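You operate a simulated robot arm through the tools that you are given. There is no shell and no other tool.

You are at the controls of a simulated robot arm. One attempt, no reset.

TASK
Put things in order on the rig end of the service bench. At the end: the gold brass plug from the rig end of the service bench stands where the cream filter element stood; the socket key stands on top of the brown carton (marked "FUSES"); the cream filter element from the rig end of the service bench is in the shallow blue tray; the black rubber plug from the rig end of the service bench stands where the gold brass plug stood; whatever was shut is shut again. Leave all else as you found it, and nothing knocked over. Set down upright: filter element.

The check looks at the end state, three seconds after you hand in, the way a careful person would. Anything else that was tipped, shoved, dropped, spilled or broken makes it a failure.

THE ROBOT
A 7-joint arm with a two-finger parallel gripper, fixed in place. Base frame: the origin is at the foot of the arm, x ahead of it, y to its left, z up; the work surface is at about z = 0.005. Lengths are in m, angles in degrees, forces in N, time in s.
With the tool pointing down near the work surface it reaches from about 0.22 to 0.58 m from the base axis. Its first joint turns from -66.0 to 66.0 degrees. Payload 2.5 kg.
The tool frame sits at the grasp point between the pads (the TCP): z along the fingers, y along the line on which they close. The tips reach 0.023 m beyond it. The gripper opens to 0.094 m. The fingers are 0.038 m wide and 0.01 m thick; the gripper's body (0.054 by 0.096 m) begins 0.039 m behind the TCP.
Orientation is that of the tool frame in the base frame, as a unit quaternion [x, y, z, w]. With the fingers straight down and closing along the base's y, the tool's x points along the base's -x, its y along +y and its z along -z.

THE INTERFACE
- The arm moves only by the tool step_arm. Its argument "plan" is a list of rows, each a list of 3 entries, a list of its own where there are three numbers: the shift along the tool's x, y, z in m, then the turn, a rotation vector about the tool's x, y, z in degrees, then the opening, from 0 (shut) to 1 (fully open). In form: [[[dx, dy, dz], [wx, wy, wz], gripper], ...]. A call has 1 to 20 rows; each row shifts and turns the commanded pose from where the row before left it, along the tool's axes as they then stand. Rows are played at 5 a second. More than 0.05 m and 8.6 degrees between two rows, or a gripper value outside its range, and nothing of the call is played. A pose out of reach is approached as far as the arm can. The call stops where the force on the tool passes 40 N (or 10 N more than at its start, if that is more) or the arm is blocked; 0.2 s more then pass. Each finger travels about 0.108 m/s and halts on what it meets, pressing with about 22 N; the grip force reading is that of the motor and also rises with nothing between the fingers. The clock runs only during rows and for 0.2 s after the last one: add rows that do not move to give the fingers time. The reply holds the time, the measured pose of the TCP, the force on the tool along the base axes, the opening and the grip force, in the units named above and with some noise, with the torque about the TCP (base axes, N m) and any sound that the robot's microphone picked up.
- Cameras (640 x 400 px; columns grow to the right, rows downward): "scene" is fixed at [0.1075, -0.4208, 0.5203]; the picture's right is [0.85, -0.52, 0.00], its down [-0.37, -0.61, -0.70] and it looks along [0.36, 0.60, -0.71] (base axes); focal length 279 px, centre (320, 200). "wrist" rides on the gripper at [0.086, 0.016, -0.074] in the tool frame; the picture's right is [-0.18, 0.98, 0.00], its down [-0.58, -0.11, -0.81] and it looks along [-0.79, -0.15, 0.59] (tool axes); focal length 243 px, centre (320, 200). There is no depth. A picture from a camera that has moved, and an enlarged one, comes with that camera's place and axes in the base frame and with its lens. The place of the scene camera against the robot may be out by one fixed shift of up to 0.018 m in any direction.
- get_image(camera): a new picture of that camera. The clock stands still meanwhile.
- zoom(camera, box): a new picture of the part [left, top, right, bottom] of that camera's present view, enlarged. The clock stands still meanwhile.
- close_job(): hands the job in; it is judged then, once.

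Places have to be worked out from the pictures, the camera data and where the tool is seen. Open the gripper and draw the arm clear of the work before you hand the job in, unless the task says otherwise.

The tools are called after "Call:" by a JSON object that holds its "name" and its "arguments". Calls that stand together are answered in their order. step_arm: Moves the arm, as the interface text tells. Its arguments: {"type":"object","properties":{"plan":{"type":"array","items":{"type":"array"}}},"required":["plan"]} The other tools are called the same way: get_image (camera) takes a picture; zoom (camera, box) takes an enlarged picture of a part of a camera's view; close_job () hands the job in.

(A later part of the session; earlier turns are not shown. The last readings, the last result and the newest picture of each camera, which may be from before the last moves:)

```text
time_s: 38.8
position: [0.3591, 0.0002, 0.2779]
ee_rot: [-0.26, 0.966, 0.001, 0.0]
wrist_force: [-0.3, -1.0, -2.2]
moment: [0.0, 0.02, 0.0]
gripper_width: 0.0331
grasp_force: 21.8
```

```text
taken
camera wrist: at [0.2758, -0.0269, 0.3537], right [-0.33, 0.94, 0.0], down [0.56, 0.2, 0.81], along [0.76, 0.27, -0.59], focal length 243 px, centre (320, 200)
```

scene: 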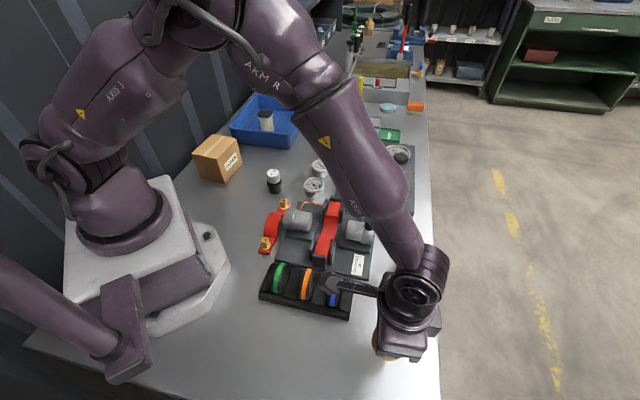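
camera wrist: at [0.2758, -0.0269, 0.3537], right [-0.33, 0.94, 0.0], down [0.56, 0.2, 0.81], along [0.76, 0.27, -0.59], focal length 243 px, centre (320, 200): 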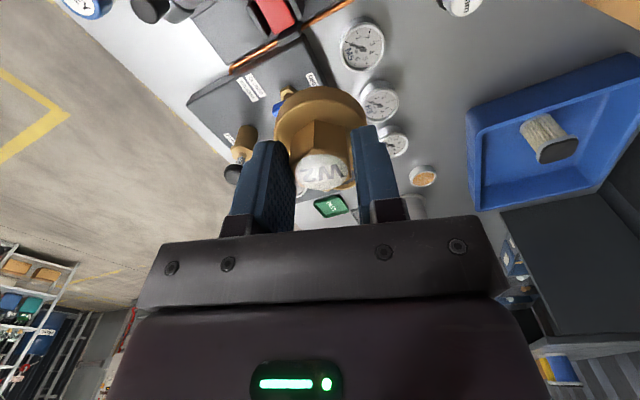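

The plug is well held. I'll move it over the filter's former spot at (0.364, 0.2245).

Call:
{"name": "step_arm", "arguments": {"plan": [[[-0.01454, 0.02384, 0], [0, 0, 0], 0.1], [[-0.01454, 0.02384, 0], [0, 0, 0], 0.1], [[-0.01454, 0.02384, 0], [0, 0, 0], 0.1], [[-0.01454, 0.02384, 0], [0, 0, 0], 0.1], [[-0.01454, 0.02384, 0], [0, 0, 0], 0.1], [[-0.01454, 0.02384, 0], [0, 0, 0], 0.1], [[-0.01454, 0.02384, 0], [0, 0, 0], 0.1], [[-0.01454, 0.02384, 0], [0, 0, 0], 0.1], [[0, 0, 0.04], [0, 0, 0], 0.1], [[0, 0, 0.04], [0, 0, 0], 0.1], [[0, 0, 0.03], [0, 0, 0], 0.1], [[0, 0, 0], [0, 0, 0], 0.1], [[0, 0, 0], [0, 0, 0], 0.1]]}}

Call:
{"name": "get_image", "arguments": {"camera": "wrist"}}

Call:
{"name": "get_image", "arguments": {"camera": "scene"}}

```text
time_s: 41.6
position: [0.3652, 0.2235, 0.1659]
ee_rot: [-0.259, 0.966, 0.0, 0.0]
wrist_force: [-0.9, -0.1, -2.3]
moment: [-0.01, 0.0, 0.0]
gripper_width: 0.0333
grasp_force: 22.1
```

```text
taken
camera wrist: at [0.2812, 0.1965, 0.2423], right [-0.33, 0.94, 0.0], down [0.56, 0.2, 0.81], along [0.76, 0.27, -0.59], focal length 243 px, centre (320, 200)
```

wrist: 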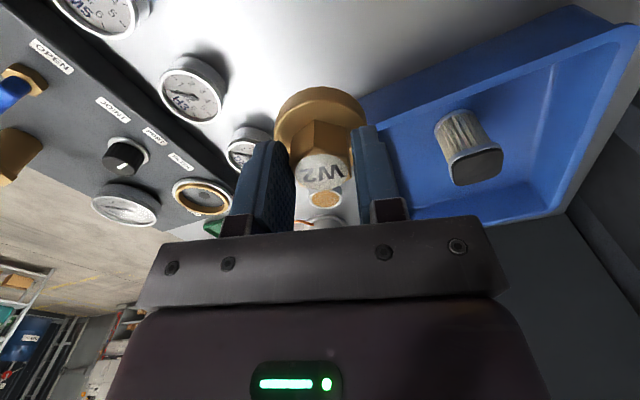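

```text
taken
```

scene: 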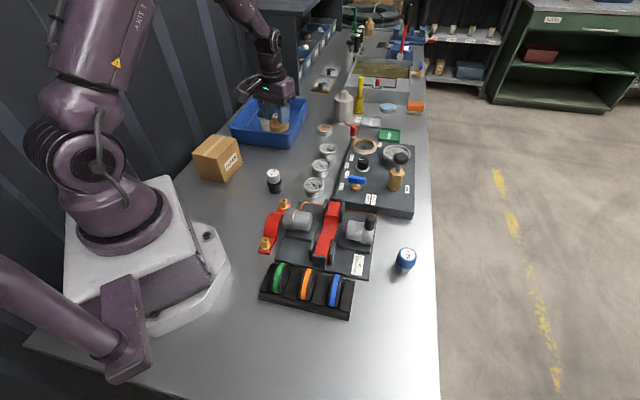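

Over the spot within a couple of millimetres. Lowering to about 8 mm above contact.

Call:
{"name": "step_arm", "arguments": {"plan": [[[0, 0, 0.02], [0, 0, 0], 0.1], [[0, 0, 0.02], [0, 0, 0], 0.1], [[0, 0, 0.02], [0, 0, 0], 0.1], [[0, 0, 0.02], [0, 0, 0], 0.1], [[0, 0, 0.02], [0, 0, 0], 0.1], [[0, 0, 0.01], [0, 0, 0], 0.1], [[0, 0, 0], [0, 0, 0], 0.1], [[0, 0, 0], [0, 0, 0], 0.1]]}}

Call:
{"name": "step_arm", "arguments": {"plan": [[[0, 0, 0.004], [0, 0, 0], 0.1], [[0, 0, 0.002], [0, 0, 0], 0.1], [[0, 0, 0], [0, 0, 0], 0.1]]}}

Call:
{"name": "get_image", "arguments": {"camera": "wrist"}}

```text
time_s: 43.4
position: [0.3647, 0.2234, 0.0564]
ee_rot: [-0.259, 0.966, 0.0, 0.0]
wrist_force: [-0.3, 0.7, -3.4]
moment: [-0.04, -0.03, -0.02]
gripper_width: 0.0333
grasp_force: 21.6
```

```text
time_s: 44.2
position: [0.3649, 0.2242, 0.0502]
ee_rot: [-0.259, 0.966, 0.0, 0.001]
wrist_force: [0.8, 0.6, -1.7]
moment: [-0.02, 0.0, -0.02]
gripper_width: 0.0332
grasp_force: 21.4
```

```text
taken
camera wrist: at [0.2807, 0.1961, 0.1261], right [-0.33, 0.94, 0.0], down [0.56, 0.2, 0.81], along [0.76, 0.27, -0.59], focal length 243 px, centre (320, 200)
```

wrist: 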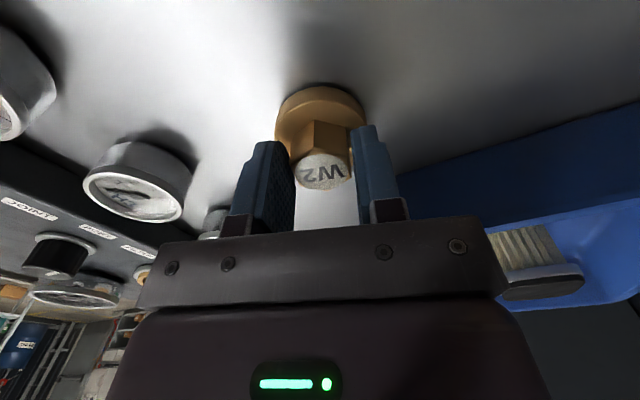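

Still free of contact. I'll continue in small steps.

Call:
{"name": "step_arm", "arguments": {"plan": [[[0, 0, 0.0015], [0, 0, 0], 0.1], [[0, 0, 0.0015], [0, 0, 0], 0.1], [[0, 0, 0], [0, 0, 0], 0.1]]}}

Call:
{"name": "step_arm", "arguments": {"plan": [[[0, 0, 0.001], [0, 0, 0], 0.1], [[0, 0, 0], [0, 0, 0], 0.1]]}}

Call:
{"name": "step_arm", "arguments": {"plan": [[[0, 0, 0.001], [0, 0, 0], 0.1], [[0, 0, 0], [0, 0, 0], 0.1]]}}

```text
time_s: 45.0
position: [0.3645, 0.2236, 0.0475]
ee_rot: [-0.26, 0.966, 0.0, 0.0]
wrist_force: [-0.5, 0.7, -1.6]
moment: [0.01, 0.03, 0.03]
gripper_width: 0.0331
grasp_force: 21.6
```

```text
time_s: 45.6
position: [0.366, 0.224, 0.0463]
ee_rot: [-0.259, 0.966, 0.001, 0.0]
wrist_force: [-0.7, 0.3, -2.7]
moment: [-0.01, 0.0, 0.03]
gripper_width: 0.0332
grasp_force: 22.3
```

```text
time_s: 46.2
position: [0.3664, 0.2236, 0.0456]
ee_rot: [-0.259, 0.966, 0.0, 0.001]
wrist_force: [-2.9, -1.6, 7.3]
moment: [0.02, 0.09, -0.01]
gripper_width: 0.033
grasp_force: 22.0
```

Contact at z≈0.0455 (7 N). I'll ease up half a millimetre and release.

Call:
{"name": "step_arm", "arguments": {"plan": [[[0, 0, -0.0005], [0, 0, 0], 0.1], [[0, 0, 0], [0, 0, 0], 0.3], [[0, 0, 0], [0, 0, 0], 0.5], [[0, 0, 0], [0, 0, 0], 0.7], [[0, 0, 0], [0, 0, 0], 0.8], [[0, 0, 0], [0, 0, 0], 0.8]]}}

Call:
{"name": "get_image", "arguments": {"camera": "wrist"}}

```text
time_s: 47.6
position: [0.364, 0.224, 0.046]
ee_rot: [-0.259, 0.966, 0.0, 0.0]
wrist_force: [0.4, -0.2, -0.9]
moment: [0.01, -0.02, 0.01]
gripper_width: 0.075
grasp_force: 0.1
```

```text
taken
camera wrist: at [0.281, 0.196, 0.1222], right [-0.33, 0.94, 0.0], down [0.56, 0.2, 0.81], along [0.76, 0.27, -0.59], focal length 243 px, centre (320, 200)
```

wrist: 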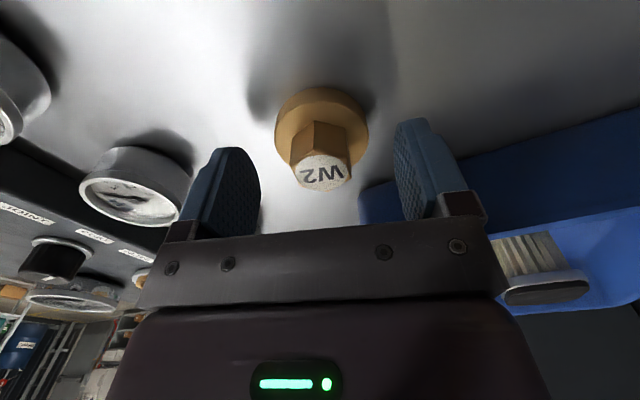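

The brass plug stands on the filter's old spot. I'll rise clear, then hover over the black plug at about (0.298,0.129).

Call:
{"name": "step_arm", "arguments": {"plan": [[[0, 0, -0.015], [0, 0, 0], 0.8], [[0, 0, -0.03], [0, 0, 0], 0.8], [[0, 0, -0.03], [0, 0, 0], 0.8], [[0, 0, -0.03], [0, 0, 0], 0.8], [[0, 0, -0.03], [0, 0, 0], 0.8], [[0.0349, -0.0164, 0], [0, 0, 0], 0.8], [[0.0349, -0.0164, 0], [0, 0, 0], 0.8], [[0.0349, -0.0164, 0], [0, 0, 0], 0.8], [[0, 0, 0], [0, 0, 0], 0.8], [[0, 0, 0], [0, 0, 0], 0.8]]}}

Call:
{"name": "get_image", "arguments": {"camera": "wrist"}}

Call:
{"name": "zoom", "arguments": {"camera": "wrist", "box": [240, 0, 400, 120]}}

Call:
{"name": "get_image", "arguments": {"camera": "scene"}}

```text
time_s: 49.8
position: [0.3007, 0.1295, 0.1833]
ee_rot: [-0.259, 0.966, 0.0, 0.001]
wrist_force: [0.6, -0.5, 0.5]
moment: [0.0, 0.04, 0.02]
gripper_width: 0.0752
grasp_force: 0.1
```

```text
taken
camera wrist: at [0.2164, 0.1012, 0.2596], right [-0.33, 0.94, 0.0], down [0.56, 0.2, 0.81], along [0.76, 0.27, -0.59], focal length 243 px, centre (320, 200)
```

wrist: 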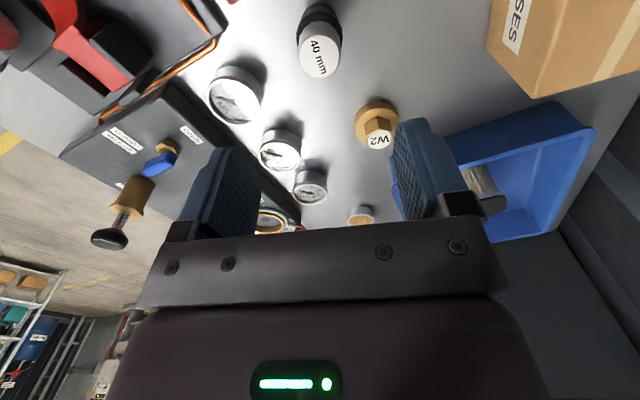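

```text
3.33 times, centred on (320, 60) of wrist
camera zoom: at [0.2164, 0.1012, 0.2596], right [-0.33, 0.94, 0.0], down [0.56, 0.2, 0.81], along [0.76, 0.27, -0.59], focal length 809 px, centre (320, 667)
```

zoom: 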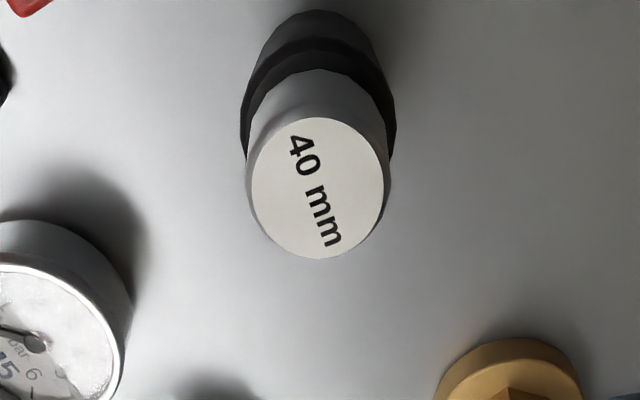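

```text
taken
```

scene: 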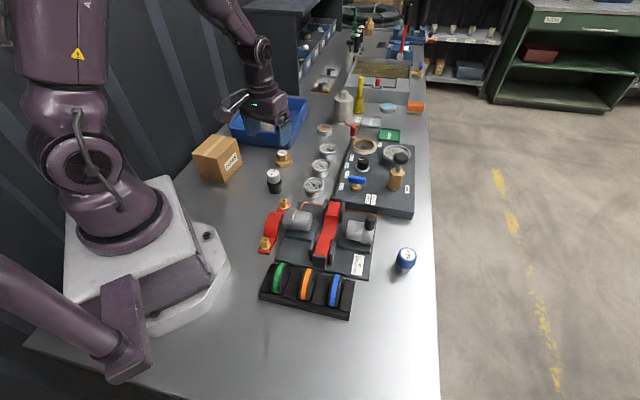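

Brass plug sits well. The black plug (40 mm) is about 7 mm closer to the base than the TCP, with its top at about z 0.07. I'll correct, lower to z≈0.125 and re-check.

Call:
{"name": "step_arm", "arguments": {"plan": [[[0.007, 0.001, 0.0], [0, 0, 0], 0.8], [[0, 0, 0.02], [0, 0, 0], 0.8], [[0, 0, 0.02], [0, 0, 0], 0.8], [[0, 0, 0.018], [0, 0, 0], 0.8], [[0, 0, 0], [0, 0, 0], 0.8], [[0, 0, 0], [0, 0, 0], 0.8]]}}

Call:
{"name": "get_image", "arguments": {"camera": "wrist"}}

Call:
{"name": "zoom", "arguments": {"camera": "wrist", "box": [240, 20, 400, 160]}}

Call:
{"name": "zoom", "arguments": {"camera": "scene", "box": [230, 120, 340, 220]}}

```text
time_s: 51.2
position: [0.2923, 0.1268, 0.1238]
ee_rot: [-0.259, 0.966, 0.0, 0.0]
wrist_force: [1.1, 0.4, 0.7]
moment: [-0.03, -0.02, 0.04]
gripper_width: 0.0752
grasp_force: 0.0
```

```text
taken
camera wrist: at [0.2083, 0.0986, 0.2001], right [-0.33, 0.94, 0.0], down [0.56, 0.2, 0.81], along [0.76, 0.27, -0.59], focal length 243 px, centre (320, 200)
```

wrist: 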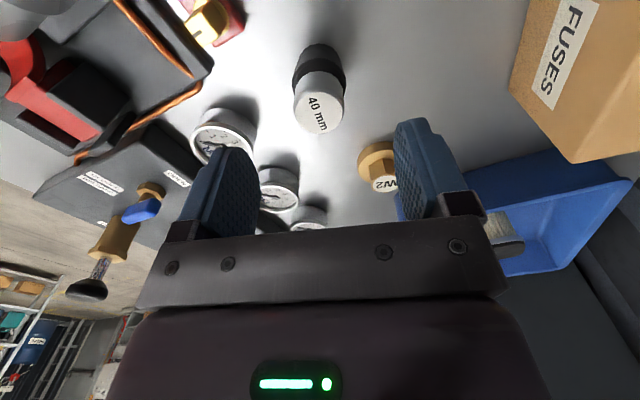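

```text
2.86 times, centred on (320, 90) of wrist
camera zoom: at [0.2083, 0.0986, 0.2001], right [-0.33, 0.94, 0.0], down [0.56, 0.2, 0.81], along [0.76, 0.27, -0.59], focal length 693 px, centre (320, 514)
```

zoom: 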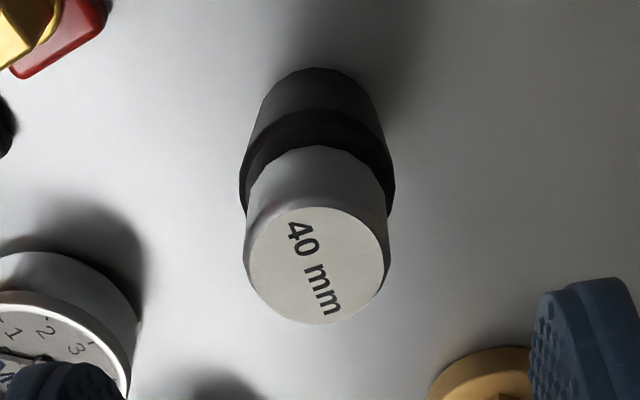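

```text
4.00 times, centred on (285, 170) of scene
camera zoom: at [0.1075, -0.4208, 0.5203], right [0.85, -0.52, 0.0], down [-0.37, -0.61, -0.7], along [0.36, 0.6, -0.71], focal length 1117 px, centre (460, 320)
```

zoom: 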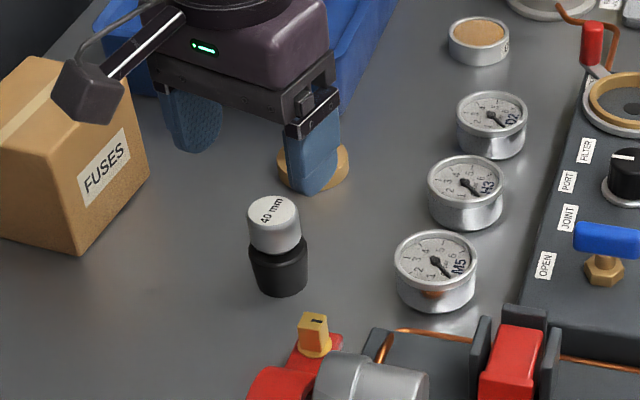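

Aligned within 1 mm; the silver cap spans z≈0.04–0.07. I'll descend to z≈0.067, so the tips stay above the wider black collar, and close.

Call:
{"name": "step_arm", "arguments": {"plan": [[[0, 0, 0.02], [0, 0, 0], 0.8], [[0, 0, 0.02], [0, 0, 0], 0.8], [[0, 0, 0.0165], [0, 0, 0], 0.8], [[0, 0, 0], [0, 0, 0], 0.8], [[0, 0, 0], [0, 0, 0], 0.8]]}}

Call:
{"name": "zoom", "arguments": {"camera": "wrist", "box": [200, 40, 460, 240]}}

Call:
{"name": "zoom", "arguments": {"camera": "scene", "box": [230, 120, 340, 220]}}

```text
time_s: 52.4
position: [0.2911, 0.1258, 0.0658]
ee_rot: [-0.259, 0.966, -0.001, -0.001]
wrist_force: [0.7, -0.8, -0.9]
moment: [0.01, -0.02, -0.02]
gripper_width: 0.0753
grasp_force: 0.0
```

```text
2.00 times, centred on (330, 140) of wrist
camera zoom: at [0.2077, 0.0992, 0.1419], right [-0.33, 0.94, 0.0], down [0.56, 0.2, 0.81], along [0.76, 0.27, -0.59], focal length 485 px, centre (300, 320)
```

zoom: 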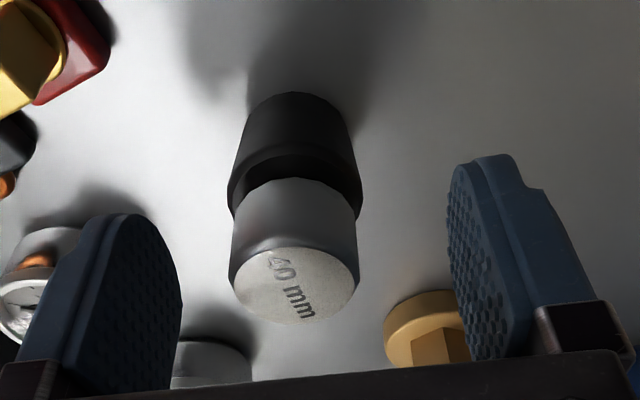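

```text
4.00 times, centred on (285, 170) of scene
camera zoom: at [0.1075, -0.4208, 0.5203], right [0.85, -0.52, 0.0], down [-0.37, -0.61, -0.7], along [0.36, 0.6, -0.71], focal length 1117 px, centre (460, 320)
```

zoom: 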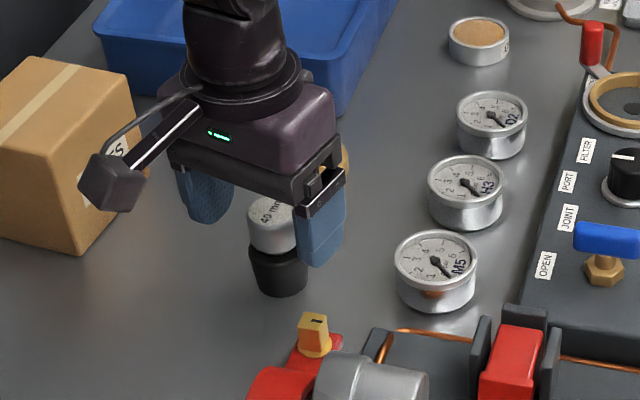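

The silver cap is centred between the pads and the carton is well away. Closing.

Call:
{"name": "step_arm", "arguments": {"plan": [[[0, 0, 0], [0, 0, 0], 0.5], [[0, 0, 0], [0, 0, 0], 0.3], [[0, 0, 0], [0, 0, 0], 0.1], [[0, 0, 0], [0, 0, 0], 0.1], [[0, 0, 0], [0, 0, 0], 0.1], [[0, 0, 0], [0, 0, 0], 0.1]]}}

Call:
{"name": "zoom", "arguments": {"camera": "wrist", "box": [200, 40, 460, 240]}}

```text
time_s: 53.8
position: [0.2924, 0.127, 0.0662]
ee_rot: [-0.259, 0.966, 0.001, 0.001]
wrist_force: [0.0, 1.6, 2.5]
moment: [0.06, 0.04, 0.01]
gripper_width: 0.0324
grasp_force: 22.1
```

```text
2.00 times, centred on (330, 140) of wrist
camera zoom: at [0.2077, 0.0992, 0.1421], right [-0.33, 0.94, 0.0], down [0.56, 0.2, 0.81], along [0.76, 0.27, -0.59], focal length 485 px, centre (300, 320)
```

zoom: 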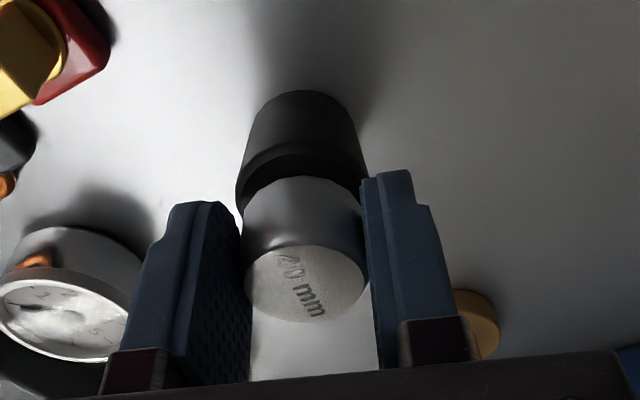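

Gripped (0.032 m). I'll lift it and move to the centre at a safe height.

Call:
{"name": "step_arm", "arguments": {"plan": [[[0, 0, -0.006], [0, 0, 0], 0.1], [[0, 0, -0.014], [0, 0, 0], 0.1], [[0, 0, -0.025], [0, 0, 0], 0.1], [[0, 0, -0.03], [0, 0, 0], 0.1], [[0, 0, -0.03], [0, 0, 0], 0.1], [[0, 0, -0.03], [0, 0, 0], 0.1], [[0, 0, -0.03], [0, 0, 0], 0.1], [[0, 0, -0.03], [0, 0, 0], 0.1], [[0, 0, -0.02], [0, 0, 0], 0.1], [[0.0027, -0.0278, 0], [0, 0, 0], 0.1], [[0.0027, -0.0278, 0], [0, 0, 0], 0.1], [[0.0027, -0.0278, 0], [0, 0, 0], 0.1], [[0.0027, -0.0278, 0], [0, 0, 0], 0.1], [[0.0027, -0.0278, 0], [0, 0, 0], 0.1], [[0, 0, 0], [0, 0, 0], 0.1]]}}

Call:
{"name": "get_image", "arguments": {"camera": "wrist"}}

Call:
{"name": "get_image", "arguments": {"camera": "scene"}}

```text
time_s: 57.0
position: [0.3494, -0.0003, 0.2819]
ee_rot: [-0.259, 0.966, -0.001, 0.0]
wrist_force: [0.3, -0.4, -2.1]
moment: [-0.02, 0.05, 0.0]
gripper_width: 0.0324
grasp_force: 22.3
```

```text
taken
camera wrist: at [0.2658, -0.0281, 0.358], right [-0.33, 0.94, 0.0], down [0.56, 0.2, 0.81], along [0.76, 0.27, -0.59], focal length 243 px, centre (320, 200)
```

wrist: 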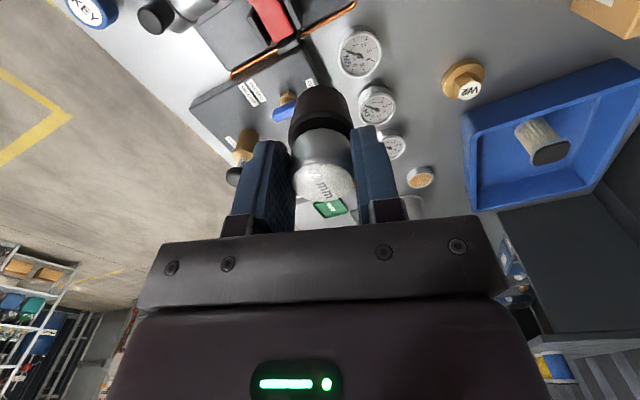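

```text
taken
```

scene: 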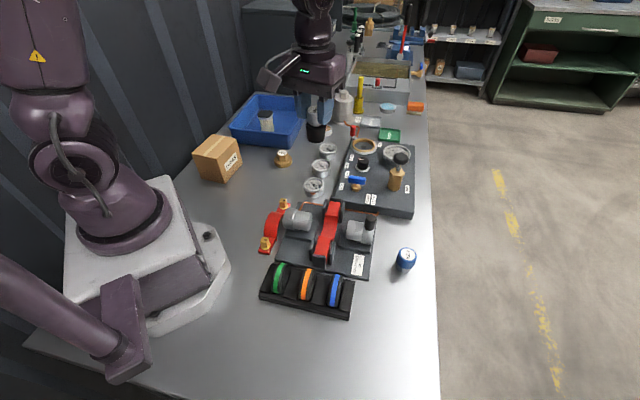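

All is well. I'll rotate to yaw -45° and carry the plug over the brass plug's former spot at (0.280,-0.337).

Call:
{"name": "step_arm", "arguments": {"plan": [[[0, 0, 0], [0, 0, 7.5], 0.1], [[0, 0, 0], [0, 0, 7.5], 0.1], [[0, 0, 0], [0, 0, 7.5], 0.1], [[0, 0, 0], [0, 0, 7.5], 0.1], [[0, 0, 0], [0, 0, 7.5], 0.1], [[0, 0, 0], [0, 0, 7.5], 0.1], [[0, 0, 0], [0, 0, 7.5], 0.1], [[0, 0, 0], [0, 0, 7.5], 0.1], [[0, 0, 0], [0, 0, 7.5], 0.1], [[0, 0, 0], [0, 0, 7.5], 0.1], [[0, 0, 0], [0, 0, 0], 0.1]]}}

Call:
{"name": "step_arm", "arguments": {"plan": [[[-0.01892, -0.02874, 0], [0, 0, 0], 0.1], [[-0.01892, -0.02874, 0], [0, 0, 0], 0.1], [[-0.01892, -0.02874, 0], [0, 0, 0], 0.1], [[-0.01892, -0.02874, 0], [0, 0, 0], 0.1], [[-0.01892, -0.02874, 0], [0, 0, 0], 0.1], [[-0.01892, -0.02874, 0], [0, 0, 0], 0.1], [[-0.01892, -0.02874, 0], [0, 0, 0], 0.1], [[-0.01892, -0.02874, 0], [0, 0, 0], 0.1], [[-0.01892, -0.02874, 0], [0, 0, 0], 0.1], [[-0.01892, -0.02874, 0], [0, 0, 0], 0.1], [[0, 0, 0], [0, 0, 0], 0.1], [[0, 0, 0], [0, 0, 0], 0.1]]}}

Call:
{"name": "get_image", "arguments": {"camera": "wrist"}}

Call:
{"name": "get_image", "arguments": {"camera": "scene"}}

```text
time_s: 59.4
position: [0.3495, -0.0005, 0.2815]
ee_rot: [0.384, 0.923, 0.0, 0.0]
wrist_force: [0.2, -0.1, -1.4]
moment: [0.0, 0.02, 0.0]
gripper_width: 0.032
grasp_force: 21.7
```

```text
time_s: 62.0
position: [0.2807, -0.3393, 0.281]
ee_rot: [0.383, 0.924, 0.0, 0.0]
wrist_force: [-0.3, -0.3, -1.6]
moment: [-0.01, 0.0, 0.02]
gripper_width: 0.031
grasp_force: 21.9
```

```text
taken
camera wrist: at [0.2301, -0.2654, 0.357], right [0.82, 0.57, 0.0], down [0.33, -0.49, 0.81], along [0.46, -0.67, -0.59], focal length 243 px, centre (320, 200)
```

wrist: 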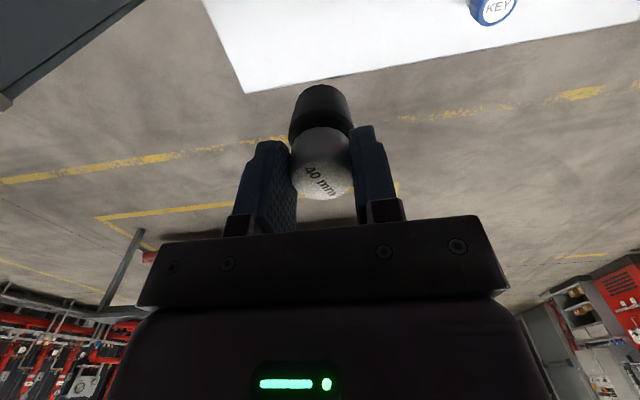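

```text
taken
```

scene: 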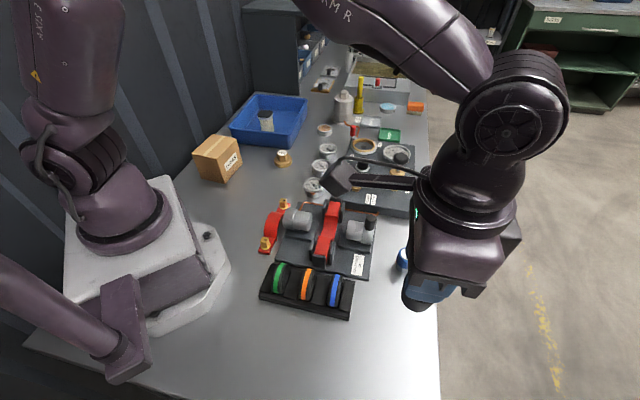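

The gripper width reading dropped about 1 mm, so I'll check that the plug isn't slipping or tilting.

Call:
{"name": "zoom", "arguments": {"camera": "wrist", "box": [200, 40, 460, 240]}}

Call:
{"name": "zoom", "arguments": {"camera": "scene", "box": [360, 210, 480, 330]}}

```text
2.00 times, centred on (330, 140) of wrist
camera zoom: at [0.2301, -0.2654, 0.357], right [0.82, 0.57, 0.0], down [0.33, -0.49, 0.81], along [0.46, -0.67, -0.59], focal length 485 px, centre (300, 320)
```

zoom: 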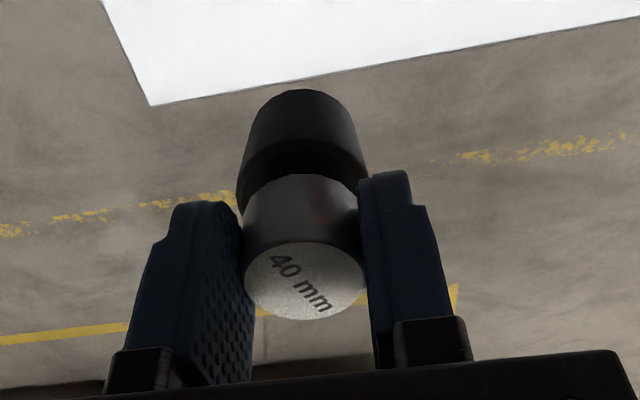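

```text
3.33 times, centred on (420, 270) of scene
camera zoom: at [0.1075, -0.4208, 0.5203], right [0.85, -0.52, 0.0], down [-0.37, -0.61, -0.7], along [0.36, 0.6, -0.71], focal length 931 px, centre (-13, -33)
```

zoom: 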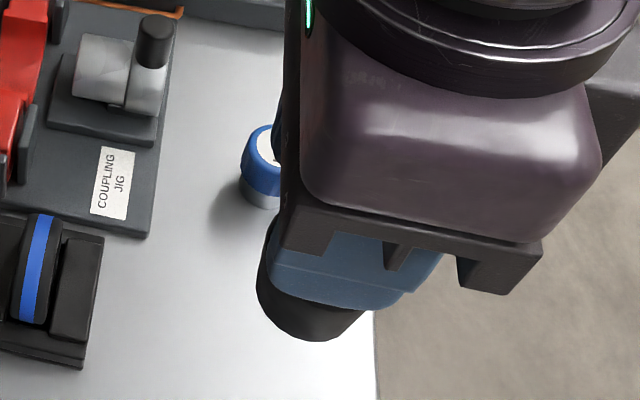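

Only a harmless spin about its own axis, still upright and not slipping. Position matches the brass plug's old spot within 2 mm, so I'll lower it.

Call:
{"name": "step_arm", "arguments": {"plan": [[[0.001, 0.001, 0.025], [0, 0, 0], 0.1], [[0, 0, 0.025], [0, 0, 0], 0.1], [[0, 0, 0.025], [0, 0, 0], 0.1], [[0, 0, 0.025], [0, 0, 0], 0.1], [[0, 0, 0.025], [0, 0, 0], 0.1], [[0, 0, 0.025], [0, 0, 0], 0.1], [[0, 0, 0.025], [0, 0, 0], 0.1], [[0, 0, 0.02], [0, 0, 0], 0.1], [[0, 0, 0.01], [0, 0, 0], 0.1], [[0, 0, 0], [0, 0, 0], 0.1], [[0, 0, 0], [0, 0, 0], 0.1]]}}

Call:
{"name": "get_image", "arguments": {"camera": "wrist"}}

Call:
{"name": "get_image", "arguments": {"camera": "scene"}}

```text
time_s: 64.4
position: [0.2796, -0.3365, 0.0775]
ee_rot: [0.383, 0.924, 0.0, 0.0]
wrist_force: [-0.5, -0.6, -1.7]
moment: [-0.01, 0.04, -0.01]
gripper_width: 0.0313
grasp_force: 21.9
```

```text
taken
camera wrist: at [0.2304, -0.2611, 0.153], right [0.82, 0.57, 0.0], down [0.33, -0.49, 0.81], along [0.46, -0.67, -0.59], focal length 243 px, centre (320, 200)
```

wrist: 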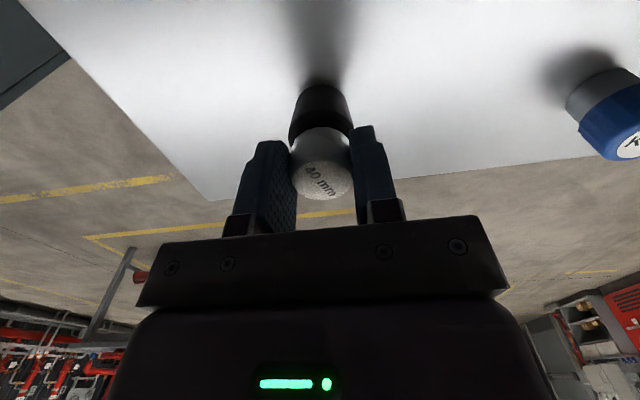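

```text
taken
```

scene: 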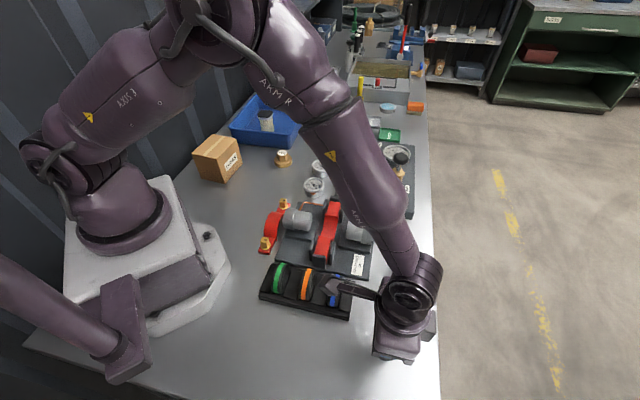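

Just above the table. I'll lower the final centimetre in small steps.

Call:
{"name": "step_arm", "arguments": {"plan": [[[0, 0, 0.004], [0, 0, 0], 0.1], [[0, 0, 0.004], [0, 0, 0], 0.1], [[0, 0, 0], [0, 0, 0], 0.1]]}}

Call:
{"name": "step_arm", "arguments": {"plan": [[[0, 0, 0.0015], [0, 0, 0], 0.1], [[0, 0, 0], [0, 0, 0], 0.1]]}}

Call:
{"name": "step_arm", "arguments": {"plan": [[[0, 0, 0.001], [0, 0, 0], 0.1], [[0, 0, 0], [0, 0, 0], 0.1]]}}

```text
time_s: 65.2
position: [0.2822, -0.3357, 0.0698]
ee_rot: [0.383, 0.924, 0.0, 0.0]
wrist_force: [-0.1, 0.1, -1.3]
moment: [-0.01, 0.0, -0.01]
gripper_width: 0.0312
grasp_force: 21.6
```

```text
time_s: 65.8
position: [0.2809, -0.3366, 0.0673]
ee_rot: [0.383, 0.924, 0.0, 0.0]
wrist_force: [-0.4, 0.4, 0.1]
moment: [0.0, -0.02, 0.04]
gripper_width: 0.0316
grasp_force: 22.3
```

```text
time_s: 66.4
position: [0.2799, -0.3354, 0.0674]
ee_rot: [0.383, 0.924, 0.0, 0.001]
wrist_force: [-3.1, 4.4, 15.4]
moment: [0.16, 0.13, -0.02]
gripper_width: 0.0313
grasp_force: 22.2
```

Contact (15 N). I'll ease up 1 mm and release.

Call:
{"name": "step_arm", "arguments": {"plan": [[[0, 0, -0.001], [0, 0, 0], 0.1], [[0, 0, 0], [0, 0, 0], 0.1], [[0, 0, 0], [0, 0, 0], 0.3], [[0, 0, 0], [0, 0, 0], 0.5], [[0, 0, 0], [0, 0, 0], 0.7], [[0, 0, 0], [0, 0, 0], 0.8], [[0, 0, 0], [0, 0, 0], 0.8]]}}

Call:
{"name": "get_image", "arguments": {"camera": "wrist"}}

```text
time_s: 68.0
position: [0.2807, -0.3351, 0.0666]
ee_rot: [0.383, 0.924, -0.001, 0.0]
wrist_force: [-0.1, 0.4, -0.4]
moment: [0.0, 0.01, 0.02]
gripper_width: 0.0753
grasp_force: 0.2
```

```text
taken
camera wrist: at [0.2306, -0.2612, 0.1434], right [0.82, 0.57, 0.0], down [0.33, -0.49, 0.81], along [0.46, -0.67, -0.59], focal length 243 px, centre (320, 200)
```

wrist: 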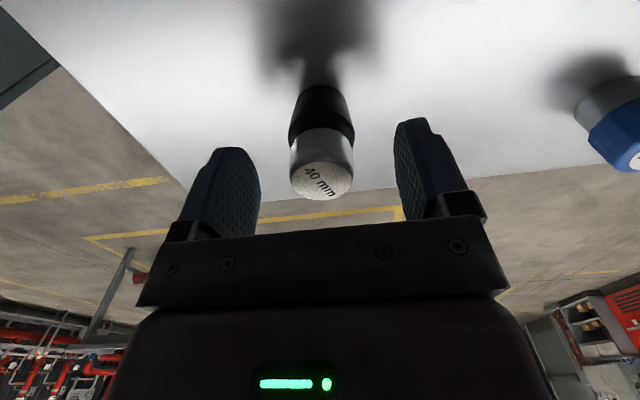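

The black plug stands on the brass plug's old spot. I'll rise clear and move to a viewing pose for the KEY.

Call:
{"name": "step_arm", "arguments": {"plan": [[[0, 0, -0.015], [0, 0, 0], 0.8], [[0, 0, -0.03], [0, 0, 0], 0.8], [[0, 0, -0.04], [0, 0, 0], 0.8], [[0, 0, -0.04], [0, 0, 0], 0.8], [[0, 0, -0.04], [0, 0, 0], 0.8], [[0, 0, -0.04], [0, 0, 0], 0.8], [[0.008, 0.0356, 0], [0, 0, 0], 0.8], [[0.008, 0.0356, 0], [0, 0, 0], 0.8], [[0.008, 0.0356, 0], [0, 0, 0], 0.8], [[0.008, 0.0356, 0], [0, 0, 0], 0.8], [[0.008, 0.0356, 0], [0, 0, 0], 0.8], [[0, 0, 0], [0, 0, 0], 0.8], [[0, 0, 0], [0, 0, 0], 0.8]]}}

Call:
{"name": "get_image", "arguments": {"camera": "wrist"}}

Call:
{"name": "get_image", "arguments": {"camera": "scene"}}

```text
time_s: 70.8
position: [0.3791, -0.1803, 0.2704]
ee_rot: [0.383, 0.924, 0.001, 0.0]
wrist_force: [-1.1, 0.1, 0.2]
moment: [0.01, 0.01, 0.0]
gripper_width: 0.0749
grasp_force: 0.1
```

```text
taken
camera wrist: at [0.3287, -0.1054, 0.3483], right [0.82, 0.57, 0.0], down [0.33, -0.49, 0.81], along [0.46, -0.67, -0.59], focal length 243 px, centre (320, 200)
```

wrist: 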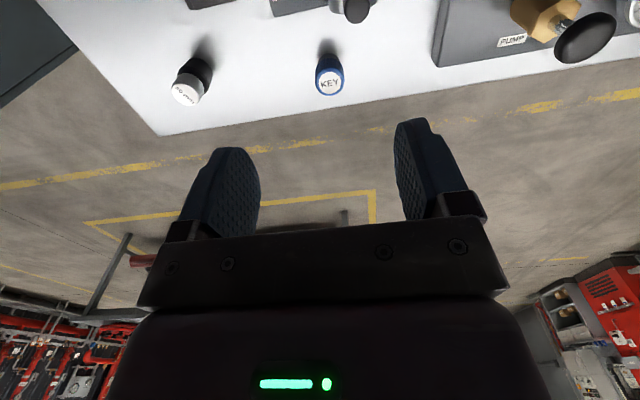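

```text
taken
```

scene: 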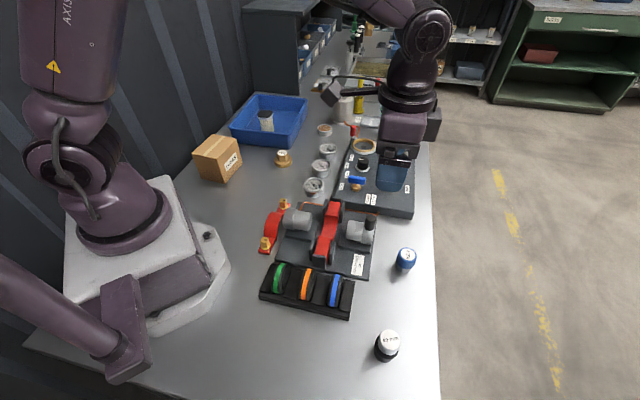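

The black plug is in place. I'll zoom on the KEY and the nearby jig.

Call:
{"name": "zoom", "arguments": {"camera": "wrist", "box": [280, 20, 380, 120]}}

Call:
{"name": "zoom", "arguments": {"camera": "scene", "box": [330, 180, 430, 290]}}

```text
4.00 times, centred on (330, 70) of wrist
camera zoom: at [0.3287, -0.1054, 0.3483], right [0.82, 0.57, 0.0], down [0.33, -0.49, 0.81], along [0.46, -0.67, -0.59], focal length 970 px, centre (280, 720)
```

zoom: 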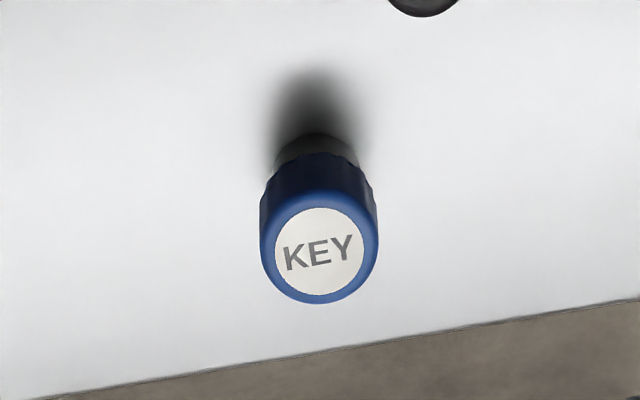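

```text
3.64 times, centred on (380, 235) of scene
camera zoom: at [0.1075, -0.4208, 0.5203], right [0.85, -0.52, 0.0], down [-0.37, -0.61, -0.7], along [0.36, 0.6, -0.71], focal length 1016 px, centre (102, 73)
```

zoom: 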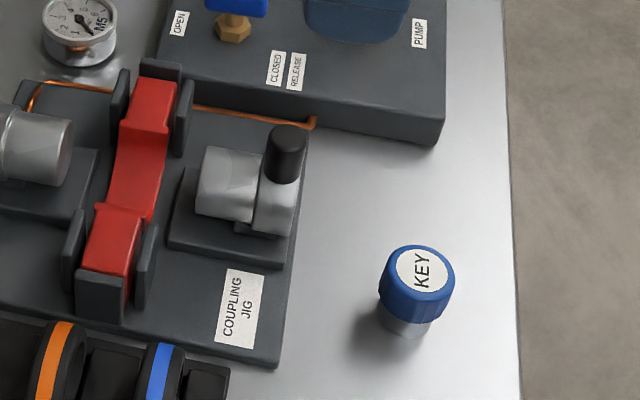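

The KEY is at about (0.427,-0.2285) with its top at about z 0.058. The jig's black knob nearby reaches about z 0.1, and at yaw -45° the camera housing would come down on it. So I'll turn to yaw 0, which keeps everything clear, and hover over the KEY.

Call:
{"name": "step_arm", "arguments": {"plan": [[[0, 0, 0], [0, 0, -7.5], 0.8], [[0, 0, 0], [0, 0, -7.5], 0.8], [[0, 0, 0], [0, 0, -7.5], 0.8], [[0, 0, 0], [0, 0, -7.5], 0.8], [[0, 0, 0], [0, 0, -7.5], 0.8], [[0, 0, 0], [0, 0, -7.5], 0.8], [[-0.016, -0.016, 0], [0, 0, 0], 0.8], [[-0.016, -0.016, 0], [0, 0, 0], 0.8], [[-0.016, -0.016, 0], [0, 0, 0], 0.8], [[0, 0, 0.03], [0, 0, 0], 0.8], [[0, 0, 0.03], [0, 0, 0], 0.8], [[0, 0, 0.03], [0, 0, 0], 0.8], [[0, 0, 0.02], [0, 0, 0], 0.8], [[0, 0, 0], [0, 0, 0], 0.8], [[0, 0, 0], [0, 0, 0], 0.8]]}}

Call:
{"name": "get_image", "arguments": {"camera": "wrist"}}

Call:
{"name": "zoom", "arguments": {"camera": "wrist", "box": [240, 0, 400, 140]}}

Call:
{"name": "get_image", "arguments": {"camera": "scene"}}

```text
time_s: 74.0
position: [0.4279, -0.2301, 0.161]
ee_rot: [0.0, 1.0, 0.0, 0.001]
wrist_force: [-0.2, -0.5, 0.0]
moment: [0.01, 0.03, 0.01]
gripper_width: 0.0752
grasp_force: 0.0
```

```text
taken
camera wrist: at [0.3399, -0.2117, 0.2371], right [0.18, 0.98, 0.0], down [0.58, -0.11, 0.81], along [0.79, -0.15, -0.59], focal length 243 px, centre (320, 200)
```

wrist: 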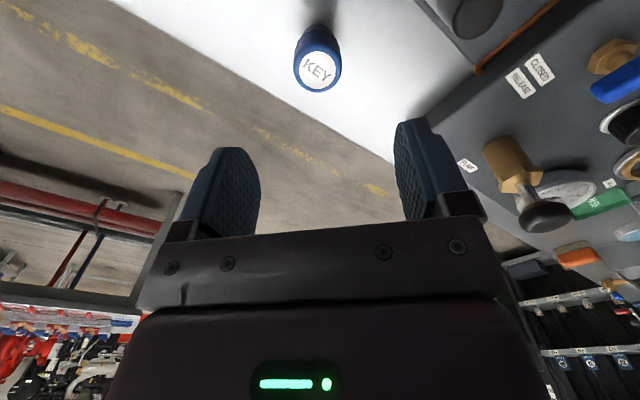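

```text
2.86 times, centred on (320, 70) of wrist
camera zoom: at [0.3399, -0.2117, 0.2371], right [0.18, 0.98, 0.0], down [0.58, -0.11, 0.81], along [0.79, -0.15, -0.59], focal length 693 px, centre (320, 571)
```

zoom: 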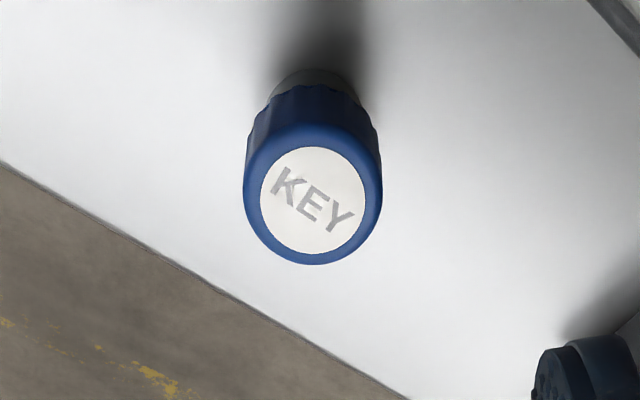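

```text
taken
```

scene: 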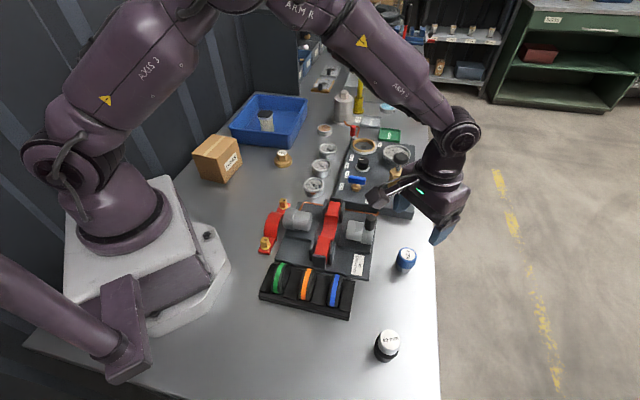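

KEY is within 2 mm of the tool axis. I'll correct and descend to z≈0.05.

Call:
{"name": "step_arm", "arguments": {"plan": [[[0.002, -0.0017, 0.0], [0, 0, 0], 0.7], [[0, 0, 0.02], [0, 0, 0], 0.7], [[0, 0, 0.02], [0, 0, 0], 0.7], [[0, 0, 0.02], [0, 0, 0], 0.7], [[0, 0, 0.02], [0, 0, 0], 0.7], [[0, 0, 0], [0, 0, 0], 0.7]]}}

Call:
{"name": "get_image", "arguments": {"camera": "wrist"}}

Call:
{"name": "zoom", "arguments": {"camera": "scene", "box": [330, 170, 480, 300]}}

```text
time_s: 75.4
position: [0.4245, -0.2325, 0.0812]
ee_rot: [0.0, 1.0, 0.0, 0.0]
wrist_force: [0.0, 1.3, -0.7]
moment: [-0.02, 0.0, -0.04]
gripper_width: 0.0659
grasp_force: 0.0
```

```text
taken
camera wrist: at [0.3378, -0.2151, 0.1578], right [0.18, 0.98, 0.0], down [0.58, -0.11, 0.81], along [0.79, -0.15, -0.59], focal length 243 px, centre (320, 200)
```

wrist: 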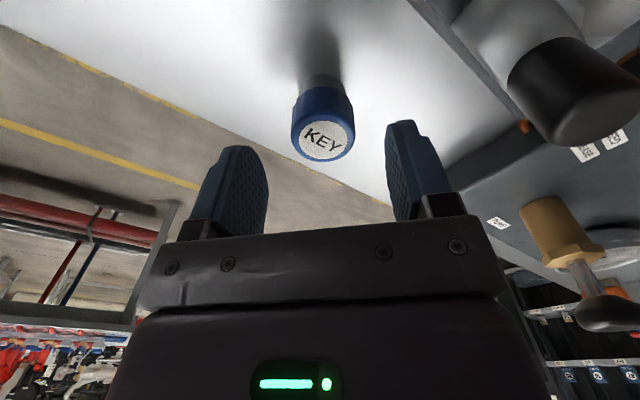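

```text
3.08 times, centred on (405, 235) of scene
camera zoom: at [0.1075, -0.4208, 0.5203], right [0.85, -0.52, 0.0], down [-0.37, -0.61, -0.7], along [0.36, 0.6, -0.71], focal length 859 px, centre (58, 92)
```

zoom: 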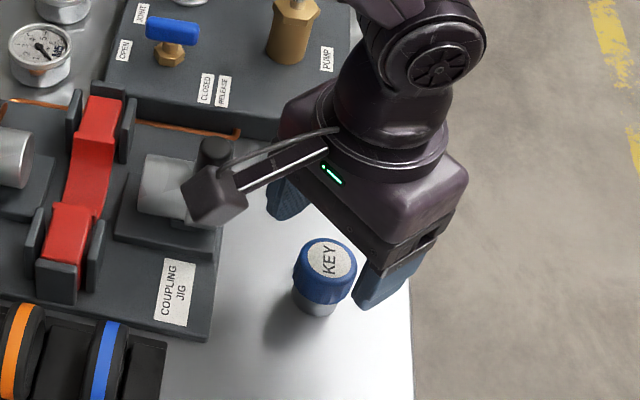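

Everything is clear; the camera housing is over the low corner of the jig, well away from the knob. I'll finish the descent with a small correction.

Call:
{"name": "step_arm", "arguments": {"plan": [[[0.0025, 0.001, 0.01], [0, 0, 0], 0.7], [[0, 0, 0.01], [0, 0, 0], 0.7], [[0, 0, 0.011], [0, 0, 0], 0.7], [[0, 0, 0], [0, 0, 0], 0.7], [[0, 0, 0], [0, 0, 0], 0.7]]}}

Call:
{"name": "get_image", "arguments": {"camera": "wrist"}}

Call:
{"name": "zoom", "arguments": {"camera": "wrist", "box": [200, 60, 460, 240]}}

```text
time_s: 76.6
position: [0.4211, -0.2306, 0.051]
ee_rot: [0.0, 1.0, 0.0, 0.0]
wrist_force: [0.0, 0.6, -0.3]
moment: [0.02, 0.02, 0.03]
gripper_width: 0.0661
grasp_force: 0.1
```

```text
taken
camera wrist: at [0.3346, -0.2133, 0.1277], right [0.18, 0.98, 0.0], down [0.58, -0.11, 0.81], along [0.79, -0.15, -0.59], focal length 243 px, centre (320, 200)
```

wrist: 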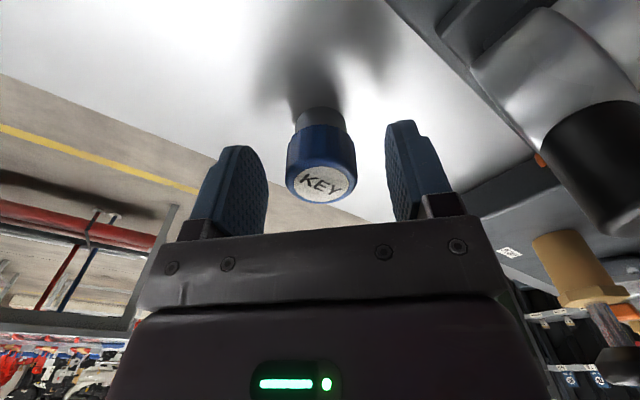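

```text
2.22 times, centred on (330, 150) of wrist
camera zoom: at [0.3346, -0.2133, 0.1277], right [0.18, 0.98, 0.0], down [0.58, -0.11, 0.81], along [0.79, -0.15, -0.59], focal length 539 px, centre (298, 311)
```

zoom: 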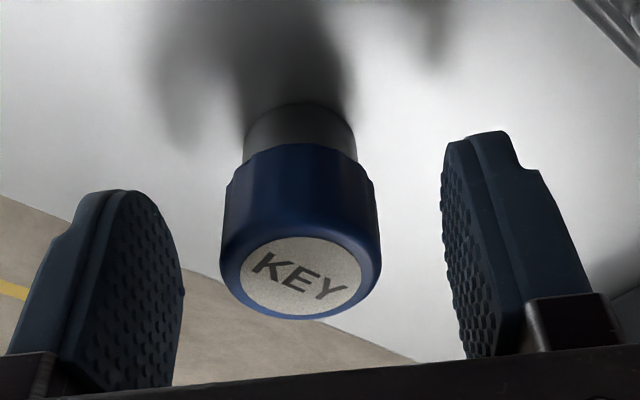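

The KEY's cap is centred between the pads. Closing.

Call:
{"name": "step_arm", "arguments": {"plan": [[[0, 0, 0], [0, 0, 0], 0.5], [[0, 0, 0], [0, 0, 0], 0.3], [[0, 0, 0], [0, 0, 0], 0.15], [[0, 0, 0], [0, 0, 0], 0.15], [[0, 0, 0], [0, 0, 0], 0.15], [[0, 0, 0], [0, 0, 0], 0.15]]}}

Call:
{"name": "zoom", "arguments": {"camera": "wrist", "box": [200, 60, 460, 240]}}

```text
time_s: 78.0
position: [0.4213, -0.23, 0.0514]
ee_rot: [0.001, 1.0, -0.001, 0.0]
wrist_force: [-0.6, -1.0, 0.6]
moment: [-0.01, -0.01, -0.02]
gripper_width: 0.0363
grasp_force: 21.8
```

```text
2.22 times, centred on (330, 150) of wrist
camera zoom: at [0.3345, -0.2134, 0.1278], right [0.18, 0.98, 0.0], down [0.58, -0.11, 0.81], along [0.79, -0.15, -0.59], focal length 539 px, centre (298, 311)
```

zoom: 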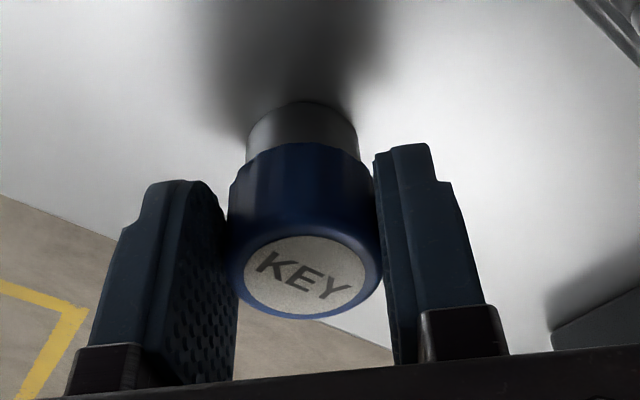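

KEY gripped (0.036 m). I'll lift straight up past the knob height, then transit to the centre.

Call:
{"name": "step_arm", "arguments": {"plan": [[[0, 0, -0.006], [0, 0, 0], 0.15], [[0, 0, -0.014], [0, 0, 0], 0.15], [[0, 0, -0.025], [0, 0, 0], 0.15], [[0, 0, -0.03], [0, 0, 0], 0.15], [[0, 0, -0.03], [0, 0, 0], 0.15], [[0, 0, -0.03], [0, 0, 0], 0.15], [[0, 0, -0.03], [0, 0, 0], 0.15], [[0, 0, -0.03], [0, 0, 0], 0.15], [[0, 0, -0.035], [0, 0, 0], 0.15], [[0.0101, 0.03125, 0], [0, 0, 0], 0.15], [[0.0101, 0.03125, 0], [0, 0, 0], 0.15], [[0.0101, 0.03125, 0], [0, 0, 0], 0.15], [[0.0101, 0.03125, 0], [0, 0, 0], 0.15], [[0.0101, 0.03125, 0], [0, 0, 0], 0.15], [[0.0101, 0.03125, 0], [0, 0, 0], 0.15], [[0.0101, 0.03125, 0], [0, 0, 0], 0.15], [[0.0101, 0.03125, 0], [0, 0, 0], 0.15], [[0, 0, 0], [0, 0, 0], 0.15]]}}

Call:
{"name": "get_image", "arguments": {"camera": "wrist"}}

Call:
{"name": "get_image", "arguments": {"camera": "scene"}}

```text
time_s: 81.8
position: [0.3397, 0.0194, 0.2817]
ee_rot: [0.0, 1.0, 0.0, 0.0]
wrist_force: [-0.3, 0.2, -1.6]
moment: [-0.02, 0.01, -0.01]
gripper_width: 0.0358
grasp_force: 22.3
```

```text
taken
camera wrist: at [0.2529, 0.0369, 0.3579], right [0.18, 0.98, 0.0], down [0.58, -0.11, 0.81], along [0.79, -0.15, -0.59], focal length 243 px, centre (320, 200)
```

wrist: 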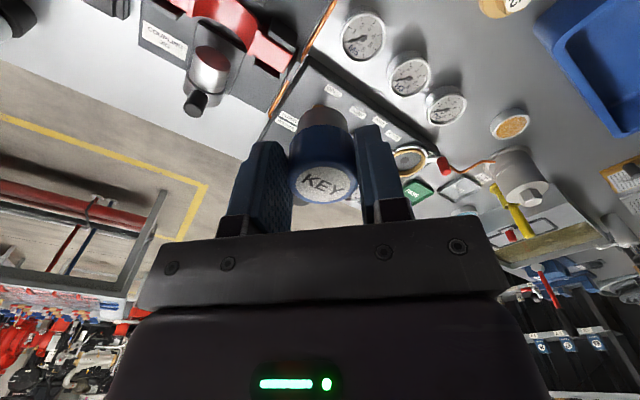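

```text
taken
```

scene: 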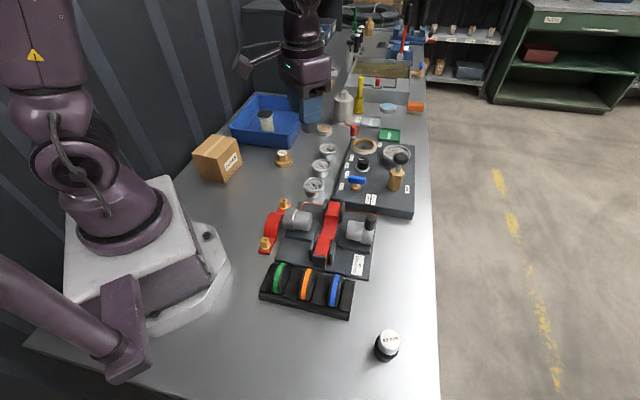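

Good so far. I'll move over beside the carton and turn to a yaw of about 50°.

Call:
{"name": "step_arm", "arguments": {"plan": [[[0.01875, 0.0294, 0], [0, 0, 0], 0.15], [[0.01875, 0.0294, 0], [0, 0, 0], 0.15], [[0.01875, 0.0294, 0], [0, 0, 0], 0.15], [[0.01875, 0.0294, 0], [0, 0, 0], 0.15], [[0.01875, 0.0294, 0], [0, 0, 0], 0.15], [[0.01875, 0.0294, 0], [0, 0, 0], 0.15], [[0.01875, 0.0294, 0], [0, 0, 0], 0.15], [[0.01875, 0.0294, 0], [0, 0, 0], 0.15], [[0, 0, 0], [0, 0, -7.143], 0.15], [[0, 0, 0], [0, 0, -7.143], 0.15], [[0, 0, 0], [0, 0, -7.143], 0.15], [[0, 0, 0], [0, 0, -7.143], 0.15], [[0, 0, 0], [0, 0, -7.143], 0.15], [[0, 0, 0], [0, 0, -7.143], 0.15], [[0, 0, 0], [0, 0, -7.143], 0.15], [[0, 0, 0], [0, 0, 0], 0.15], [[0, 0, 0], [0, 0, 0], 0.15]]}}

Call:
{"name": "get_image", "arguments": {"camera": "wrist"}}

Call:
{"name": "get_image", "arguments": {"camera": "scene"}}

```text
time_s: 85.4
position: [0.1902, 0.2545, 0.2814]
ee_rot: [-0.423, 0.906, 0.0, 0.001]
wrist_force: [0.8, -1.0, -0.5]
moment: [-0.01, 0.01, -0.03]
gripper_width: 0.0357
grasp_force: 22.3
```

```text
taken
camera wrist: at [0.1215, 0.1998, 0.358], right [-0.64, 0.77, 0.0], down [0.46, 0.38, 0.81], along [0.62, 0.51, -0.59], focal length 243 px, centre (320, 200)
```

wrist: 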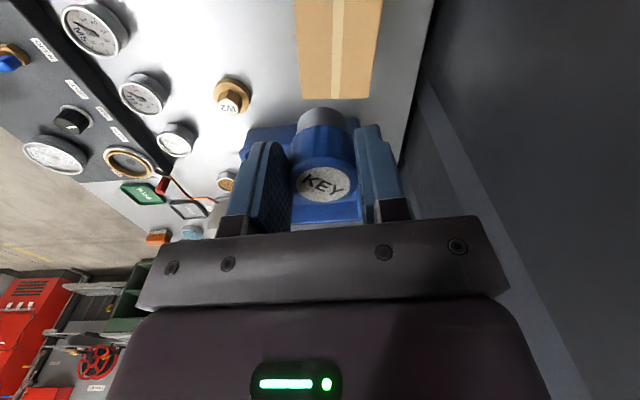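

```text
taken
```

scene: 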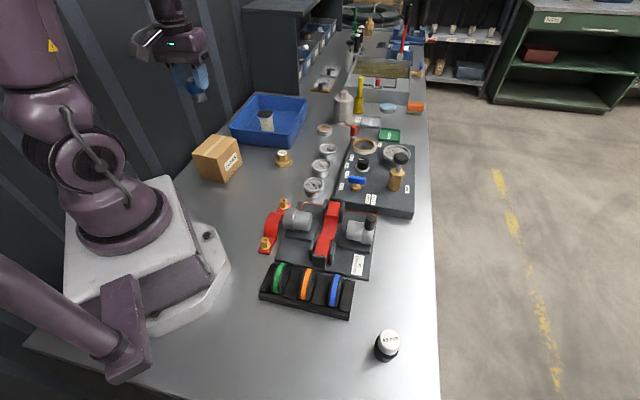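

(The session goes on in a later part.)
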